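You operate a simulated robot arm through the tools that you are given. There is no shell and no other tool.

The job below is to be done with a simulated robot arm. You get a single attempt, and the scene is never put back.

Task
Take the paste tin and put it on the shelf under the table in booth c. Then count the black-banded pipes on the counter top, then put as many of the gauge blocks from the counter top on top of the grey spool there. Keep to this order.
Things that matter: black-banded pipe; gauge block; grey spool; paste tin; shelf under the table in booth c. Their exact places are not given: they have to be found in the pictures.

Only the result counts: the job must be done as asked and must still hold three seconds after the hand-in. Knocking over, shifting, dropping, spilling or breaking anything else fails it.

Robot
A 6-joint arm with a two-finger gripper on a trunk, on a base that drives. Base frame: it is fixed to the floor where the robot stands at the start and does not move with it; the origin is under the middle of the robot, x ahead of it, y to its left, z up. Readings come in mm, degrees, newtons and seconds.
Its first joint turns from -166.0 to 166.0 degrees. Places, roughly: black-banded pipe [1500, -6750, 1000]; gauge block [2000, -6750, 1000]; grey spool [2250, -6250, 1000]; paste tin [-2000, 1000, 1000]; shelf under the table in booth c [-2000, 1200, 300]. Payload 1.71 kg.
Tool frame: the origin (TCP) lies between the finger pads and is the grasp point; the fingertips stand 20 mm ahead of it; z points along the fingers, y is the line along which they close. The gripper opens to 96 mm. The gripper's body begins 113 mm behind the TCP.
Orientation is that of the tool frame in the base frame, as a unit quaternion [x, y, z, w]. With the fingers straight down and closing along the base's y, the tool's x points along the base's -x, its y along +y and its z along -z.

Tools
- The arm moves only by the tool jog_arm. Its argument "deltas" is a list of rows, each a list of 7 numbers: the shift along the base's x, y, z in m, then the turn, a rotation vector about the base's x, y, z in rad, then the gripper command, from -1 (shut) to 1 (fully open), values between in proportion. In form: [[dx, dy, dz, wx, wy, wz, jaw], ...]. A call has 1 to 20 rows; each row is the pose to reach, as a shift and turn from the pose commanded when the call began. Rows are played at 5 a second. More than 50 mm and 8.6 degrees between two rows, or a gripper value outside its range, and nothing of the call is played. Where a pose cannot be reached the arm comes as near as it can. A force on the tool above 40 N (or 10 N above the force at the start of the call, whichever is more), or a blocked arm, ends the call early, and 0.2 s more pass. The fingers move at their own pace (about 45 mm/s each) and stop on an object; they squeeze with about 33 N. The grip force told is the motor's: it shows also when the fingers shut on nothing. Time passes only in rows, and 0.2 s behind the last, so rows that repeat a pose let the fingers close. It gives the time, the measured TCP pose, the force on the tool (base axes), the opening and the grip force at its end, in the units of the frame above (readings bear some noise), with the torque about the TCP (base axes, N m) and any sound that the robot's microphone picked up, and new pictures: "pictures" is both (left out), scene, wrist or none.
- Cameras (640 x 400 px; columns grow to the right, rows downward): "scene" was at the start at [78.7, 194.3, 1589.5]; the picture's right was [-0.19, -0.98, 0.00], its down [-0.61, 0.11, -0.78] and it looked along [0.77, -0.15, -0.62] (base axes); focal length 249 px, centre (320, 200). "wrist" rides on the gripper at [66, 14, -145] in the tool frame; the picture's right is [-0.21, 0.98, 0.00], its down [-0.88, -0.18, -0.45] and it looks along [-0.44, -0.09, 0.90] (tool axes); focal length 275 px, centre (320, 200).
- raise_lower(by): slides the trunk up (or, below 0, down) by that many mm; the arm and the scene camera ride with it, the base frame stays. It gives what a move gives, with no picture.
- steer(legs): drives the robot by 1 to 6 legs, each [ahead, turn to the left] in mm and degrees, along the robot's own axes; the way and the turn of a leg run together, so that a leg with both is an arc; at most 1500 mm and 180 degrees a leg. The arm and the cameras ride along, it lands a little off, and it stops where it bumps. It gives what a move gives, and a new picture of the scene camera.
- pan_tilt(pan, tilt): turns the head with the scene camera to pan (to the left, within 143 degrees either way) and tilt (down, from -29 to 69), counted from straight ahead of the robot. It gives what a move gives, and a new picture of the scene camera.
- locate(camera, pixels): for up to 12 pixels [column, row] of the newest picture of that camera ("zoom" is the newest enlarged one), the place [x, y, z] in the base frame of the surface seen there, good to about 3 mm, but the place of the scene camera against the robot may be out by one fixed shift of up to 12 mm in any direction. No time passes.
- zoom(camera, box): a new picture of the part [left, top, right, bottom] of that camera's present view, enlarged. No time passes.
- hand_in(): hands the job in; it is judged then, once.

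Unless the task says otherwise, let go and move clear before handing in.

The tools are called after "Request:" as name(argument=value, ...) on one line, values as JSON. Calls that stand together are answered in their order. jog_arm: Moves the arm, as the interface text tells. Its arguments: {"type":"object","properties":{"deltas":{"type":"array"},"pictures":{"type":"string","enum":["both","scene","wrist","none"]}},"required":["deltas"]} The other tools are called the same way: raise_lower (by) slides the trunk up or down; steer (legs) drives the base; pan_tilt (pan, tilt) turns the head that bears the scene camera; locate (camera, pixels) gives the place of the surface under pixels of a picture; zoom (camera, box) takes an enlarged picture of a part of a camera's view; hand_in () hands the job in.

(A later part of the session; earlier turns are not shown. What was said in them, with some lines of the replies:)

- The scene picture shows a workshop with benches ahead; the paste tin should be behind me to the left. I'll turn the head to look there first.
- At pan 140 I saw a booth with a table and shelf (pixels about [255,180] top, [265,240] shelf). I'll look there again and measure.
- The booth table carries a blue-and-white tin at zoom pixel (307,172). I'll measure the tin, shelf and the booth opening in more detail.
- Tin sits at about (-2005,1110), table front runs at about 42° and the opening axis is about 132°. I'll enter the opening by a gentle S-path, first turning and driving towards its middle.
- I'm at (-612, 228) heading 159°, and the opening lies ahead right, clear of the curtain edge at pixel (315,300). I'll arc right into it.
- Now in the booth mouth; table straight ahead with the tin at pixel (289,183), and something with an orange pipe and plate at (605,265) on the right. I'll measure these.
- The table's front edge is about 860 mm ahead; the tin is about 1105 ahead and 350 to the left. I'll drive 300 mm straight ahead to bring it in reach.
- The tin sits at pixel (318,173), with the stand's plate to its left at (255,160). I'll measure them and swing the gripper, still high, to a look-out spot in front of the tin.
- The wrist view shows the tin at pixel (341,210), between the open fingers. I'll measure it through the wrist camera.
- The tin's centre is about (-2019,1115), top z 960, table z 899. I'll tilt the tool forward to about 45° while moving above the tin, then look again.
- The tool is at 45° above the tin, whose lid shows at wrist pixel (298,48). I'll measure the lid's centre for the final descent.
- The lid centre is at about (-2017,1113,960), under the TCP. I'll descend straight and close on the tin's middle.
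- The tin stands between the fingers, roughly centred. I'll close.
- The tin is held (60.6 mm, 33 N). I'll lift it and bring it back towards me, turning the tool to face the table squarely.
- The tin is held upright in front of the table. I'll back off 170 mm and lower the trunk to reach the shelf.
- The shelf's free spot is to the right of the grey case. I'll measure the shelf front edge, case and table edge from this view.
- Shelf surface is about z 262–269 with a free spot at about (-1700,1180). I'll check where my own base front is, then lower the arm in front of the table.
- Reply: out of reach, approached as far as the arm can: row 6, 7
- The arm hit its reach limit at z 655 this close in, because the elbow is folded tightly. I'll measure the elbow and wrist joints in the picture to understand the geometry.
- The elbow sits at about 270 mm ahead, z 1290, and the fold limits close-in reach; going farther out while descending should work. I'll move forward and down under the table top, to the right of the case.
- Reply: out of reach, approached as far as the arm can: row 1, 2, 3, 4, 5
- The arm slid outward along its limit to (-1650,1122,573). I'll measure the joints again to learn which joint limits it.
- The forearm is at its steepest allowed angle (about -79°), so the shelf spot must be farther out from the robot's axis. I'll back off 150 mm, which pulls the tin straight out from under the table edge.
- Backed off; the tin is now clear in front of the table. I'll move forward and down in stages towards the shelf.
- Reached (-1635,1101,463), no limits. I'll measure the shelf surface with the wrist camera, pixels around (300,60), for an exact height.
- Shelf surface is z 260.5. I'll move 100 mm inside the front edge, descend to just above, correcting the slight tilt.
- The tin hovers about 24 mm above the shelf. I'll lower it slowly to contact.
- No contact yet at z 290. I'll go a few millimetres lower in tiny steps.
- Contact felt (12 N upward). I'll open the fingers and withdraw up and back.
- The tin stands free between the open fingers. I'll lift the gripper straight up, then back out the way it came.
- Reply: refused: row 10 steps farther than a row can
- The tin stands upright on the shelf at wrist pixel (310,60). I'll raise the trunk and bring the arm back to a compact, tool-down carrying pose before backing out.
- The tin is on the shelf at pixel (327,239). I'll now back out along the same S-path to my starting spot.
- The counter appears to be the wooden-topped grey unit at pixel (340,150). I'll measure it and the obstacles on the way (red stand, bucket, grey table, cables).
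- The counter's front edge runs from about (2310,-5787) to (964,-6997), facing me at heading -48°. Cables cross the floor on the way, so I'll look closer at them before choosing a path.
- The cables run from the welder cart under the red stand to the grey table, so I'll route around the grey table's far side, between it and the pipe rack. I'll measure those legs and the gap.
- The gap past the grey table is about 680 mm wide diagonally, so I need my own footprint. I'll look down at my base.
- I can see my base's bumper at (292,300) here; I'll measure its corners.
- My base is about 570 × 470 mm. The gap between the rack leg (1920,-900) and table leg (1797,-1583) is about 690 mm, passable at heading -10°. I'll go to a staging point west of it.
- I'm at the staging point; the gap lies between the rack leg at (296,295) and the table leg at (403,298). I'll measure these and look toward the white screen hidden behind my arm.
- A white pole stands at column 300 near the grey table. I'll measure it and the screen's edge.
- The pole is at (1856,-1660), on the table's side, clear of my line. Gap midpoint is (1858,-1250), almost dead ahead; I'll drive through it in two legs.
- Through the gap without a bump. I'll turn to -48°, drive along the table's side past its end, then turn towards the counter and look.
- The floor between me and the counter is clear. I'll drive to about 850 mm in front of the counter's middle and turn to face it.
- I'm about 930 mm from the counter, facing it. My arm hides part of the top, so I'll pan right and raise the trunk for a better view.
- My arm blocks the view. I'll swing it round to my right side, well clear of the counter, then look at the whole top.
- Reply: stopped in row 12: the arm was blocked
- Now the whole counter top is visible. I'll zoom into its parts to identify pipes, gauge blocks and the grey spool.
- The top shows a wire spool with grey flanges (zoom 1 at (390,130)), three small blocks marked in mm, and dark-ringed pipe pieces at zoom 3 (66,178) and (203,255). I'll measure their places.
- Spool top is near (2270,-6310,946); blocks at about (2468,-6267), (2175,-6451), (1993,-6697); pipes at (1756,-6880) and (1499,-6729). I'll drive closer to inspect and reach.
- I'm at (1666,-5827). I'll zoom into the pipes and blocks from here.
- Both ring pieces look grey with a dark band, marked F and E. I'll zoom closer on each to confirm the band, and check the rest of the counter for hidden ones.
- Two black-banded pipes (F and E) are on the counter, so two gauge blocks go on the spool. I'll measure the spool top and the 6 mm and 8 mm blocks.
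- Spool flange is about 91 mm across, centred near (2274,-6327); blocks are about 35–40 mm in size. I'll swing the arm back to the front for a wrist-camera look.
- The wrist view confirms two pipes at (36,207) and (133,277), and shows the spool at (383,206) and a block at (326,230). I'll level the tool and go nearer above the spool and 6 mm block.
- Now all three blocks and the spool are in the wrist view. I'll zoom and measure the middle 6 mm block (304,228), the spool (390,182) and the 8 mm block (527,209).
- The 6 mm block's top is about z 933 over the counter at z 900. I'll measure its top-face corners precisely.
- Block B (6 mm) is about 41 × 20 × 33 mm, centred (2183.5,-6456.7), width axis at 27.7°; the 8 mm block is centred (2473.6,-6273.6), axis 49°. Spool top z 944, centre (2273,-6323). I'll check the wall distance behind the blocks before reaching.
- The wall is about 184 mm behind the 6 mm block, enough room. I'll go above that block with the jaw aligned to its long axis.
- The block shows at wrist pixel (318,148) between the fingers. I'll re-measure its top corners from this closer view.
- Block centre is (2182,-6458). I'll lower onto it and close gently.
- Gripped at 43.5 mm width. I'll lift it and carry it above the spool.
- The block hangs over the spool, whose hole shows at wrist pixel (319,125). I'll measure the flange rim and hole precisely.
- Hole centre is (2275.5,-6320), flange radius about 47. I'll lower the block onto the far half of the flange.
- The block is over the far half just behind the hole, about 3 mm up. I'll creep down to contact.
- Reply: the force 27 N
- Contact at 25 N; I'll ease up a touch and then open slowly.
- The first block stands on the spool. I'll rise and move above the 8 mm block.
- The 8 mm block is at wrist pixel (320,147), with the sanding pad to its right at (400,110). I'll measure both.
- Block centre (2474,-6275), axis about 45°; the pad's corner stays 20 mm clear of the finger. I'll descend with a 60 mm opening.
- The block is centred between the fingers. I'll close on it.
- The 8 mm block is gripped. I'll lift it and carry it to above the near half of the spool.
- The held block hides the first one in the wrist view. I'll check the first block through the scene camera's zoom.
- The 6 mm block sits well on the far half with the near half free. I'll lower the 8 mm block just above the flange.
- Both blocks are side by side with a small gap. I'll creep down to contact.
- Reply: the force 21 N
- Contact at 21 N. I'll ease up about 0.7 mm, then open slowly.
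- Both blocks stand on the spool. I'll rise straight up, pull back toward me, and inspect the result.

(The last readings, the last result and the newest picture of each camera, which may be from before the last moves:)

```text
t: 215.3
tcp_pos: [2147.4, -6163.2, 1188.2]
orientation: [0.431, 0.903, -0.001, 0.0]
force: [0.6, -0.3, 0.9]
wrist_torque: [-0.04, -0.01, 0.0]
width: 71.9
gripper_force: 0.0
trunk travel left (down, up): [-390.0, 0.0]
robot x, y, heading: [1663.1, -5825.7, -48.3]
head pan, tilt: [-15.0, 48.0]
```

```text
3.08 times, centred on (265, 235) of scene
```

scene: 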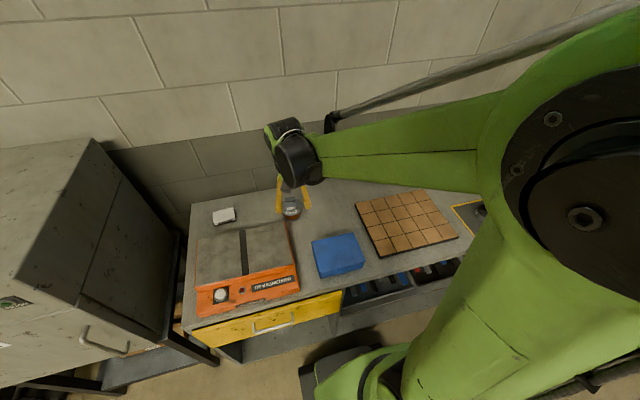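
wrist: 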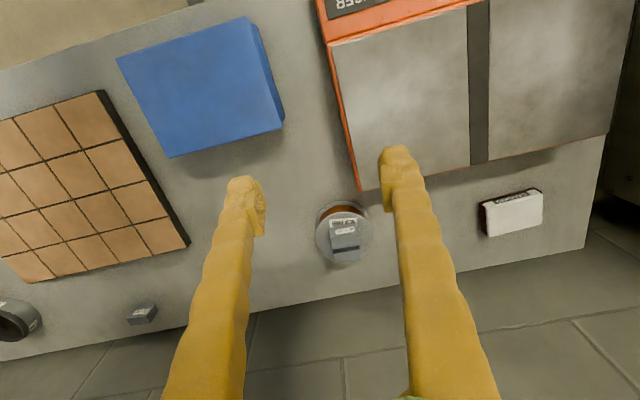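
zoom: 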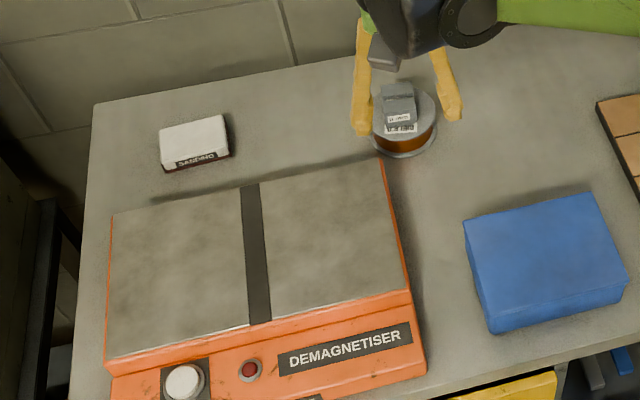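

Both blocks (8 mm, 6 mm) stand on the spool. To be sure about the pipe count I'll move the arm left over the demagnetiser and inspect the right end of the counter again.

Request:
jog_arm(deltas=[[0.04, 0.0, 0, 0, 0, 0.03, 0.5], [0.08, 0.0, 0, 0, 0, 0.06, 0.5], [0.12, 0.0, 0, 0, 0, 0.09, 0.5], [0.16, 0.0, 0, 0, 0, 0.12, 0.5], [0.2, 0.0, 0, 0, 0, 0.15, 0.5], [0.24, 0.0, 0, 0, 0, 0.18, 0.5], [0.28, 0.0, 0, 0, 0, 0.21, 0.5]], pictures="none")

Request:
pan_tilt(pan=-30, tilt=40)

Request:
zoom(camera="scene", box=[300, 100, 560, 262])

```text
t: 216.9
tcp_pos: [2426.5, -6165.2, 1188.6]
orientation: [0.334, 0.943, -0.001, 0.0]
force: [0.4, 0.6, 0.0]
wrist_torque: [0.0, -0.01, 0.01]
width: 71.9
gripper_force: 0.2
trunk travel left (down, up): [-390.0, 0.0]
robot x, y, heading: [1663.0, -5826.1, -48.1]
head pan, tilt: [-15.0, 48.0]
```

```text
t: 217.7
tcp_pos: [2426.0, -6163.8, 1188.3]
orientation: [0.334, 0.943, -0.001, 0.001]
force: [-0.9, 0.9, -0.2]
wrist_torque: [-0.03, -0.01, 0.02]
width: 72.1
gripper_force: 0.0
trunk travel left (down, up): [-390.0, 0.0]
robot x, y, heading: [1665.2, -5826.3, -48.2]
head pan, tilt: [-30.0, 40.0]
```

scene: 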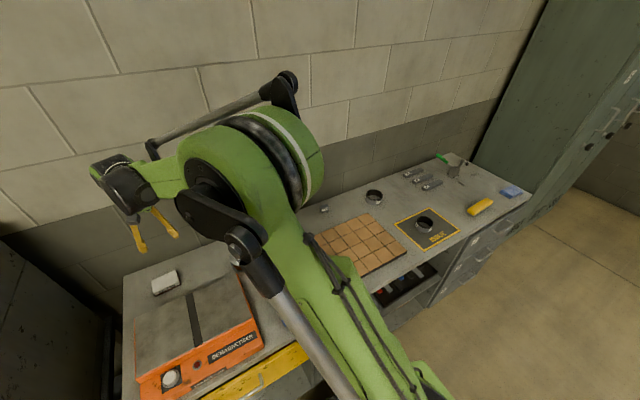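

```text
2.46 times, centred on (430, 181) of scene
```

zoom: 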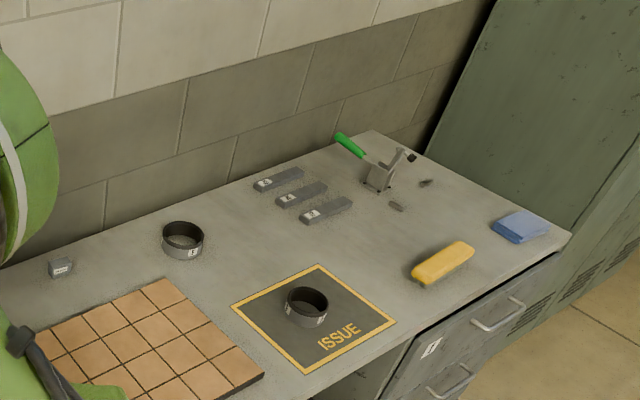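

The right end shows only the two black-banded pipes (zoom (182,240) and (305,305)), so two blocks on the spool is right; the tin stands on the booth shelf and the gripper is clear. Handing in.

Request:
hand_in()

```text
The job is handed in.
```

I put the paste tin on the shelf in booth c, counted two black-banded pipes on the counter, and put two gauge blocks on the spool. The job is handed in, but the hand-in gave no verdict.

- **Paste tin:** it stands upright on the shelf under the table, to the right of the grey case. I took the booth to be booth c from the rough coordinates; I did not see a sign.
- **Pipe count:** the two pipes are the pieces marked E and F. A last look along the right end of the counter showed no others.
- **Gauge blocks:** the 6 mm and 8 mm blocks stand side by side on top of the spool, and the 10 mm block is untouched. The spool is the 0.9 mm wire spool with grey flanges, the only spool I saw on the counter.

I saw nothing knocked over or shifted, and no drive ended in a bump. The arm was reported blocked once, while I swung it clear of the counter to get a better view. At the hand-in the gripper was open and clear of everything.
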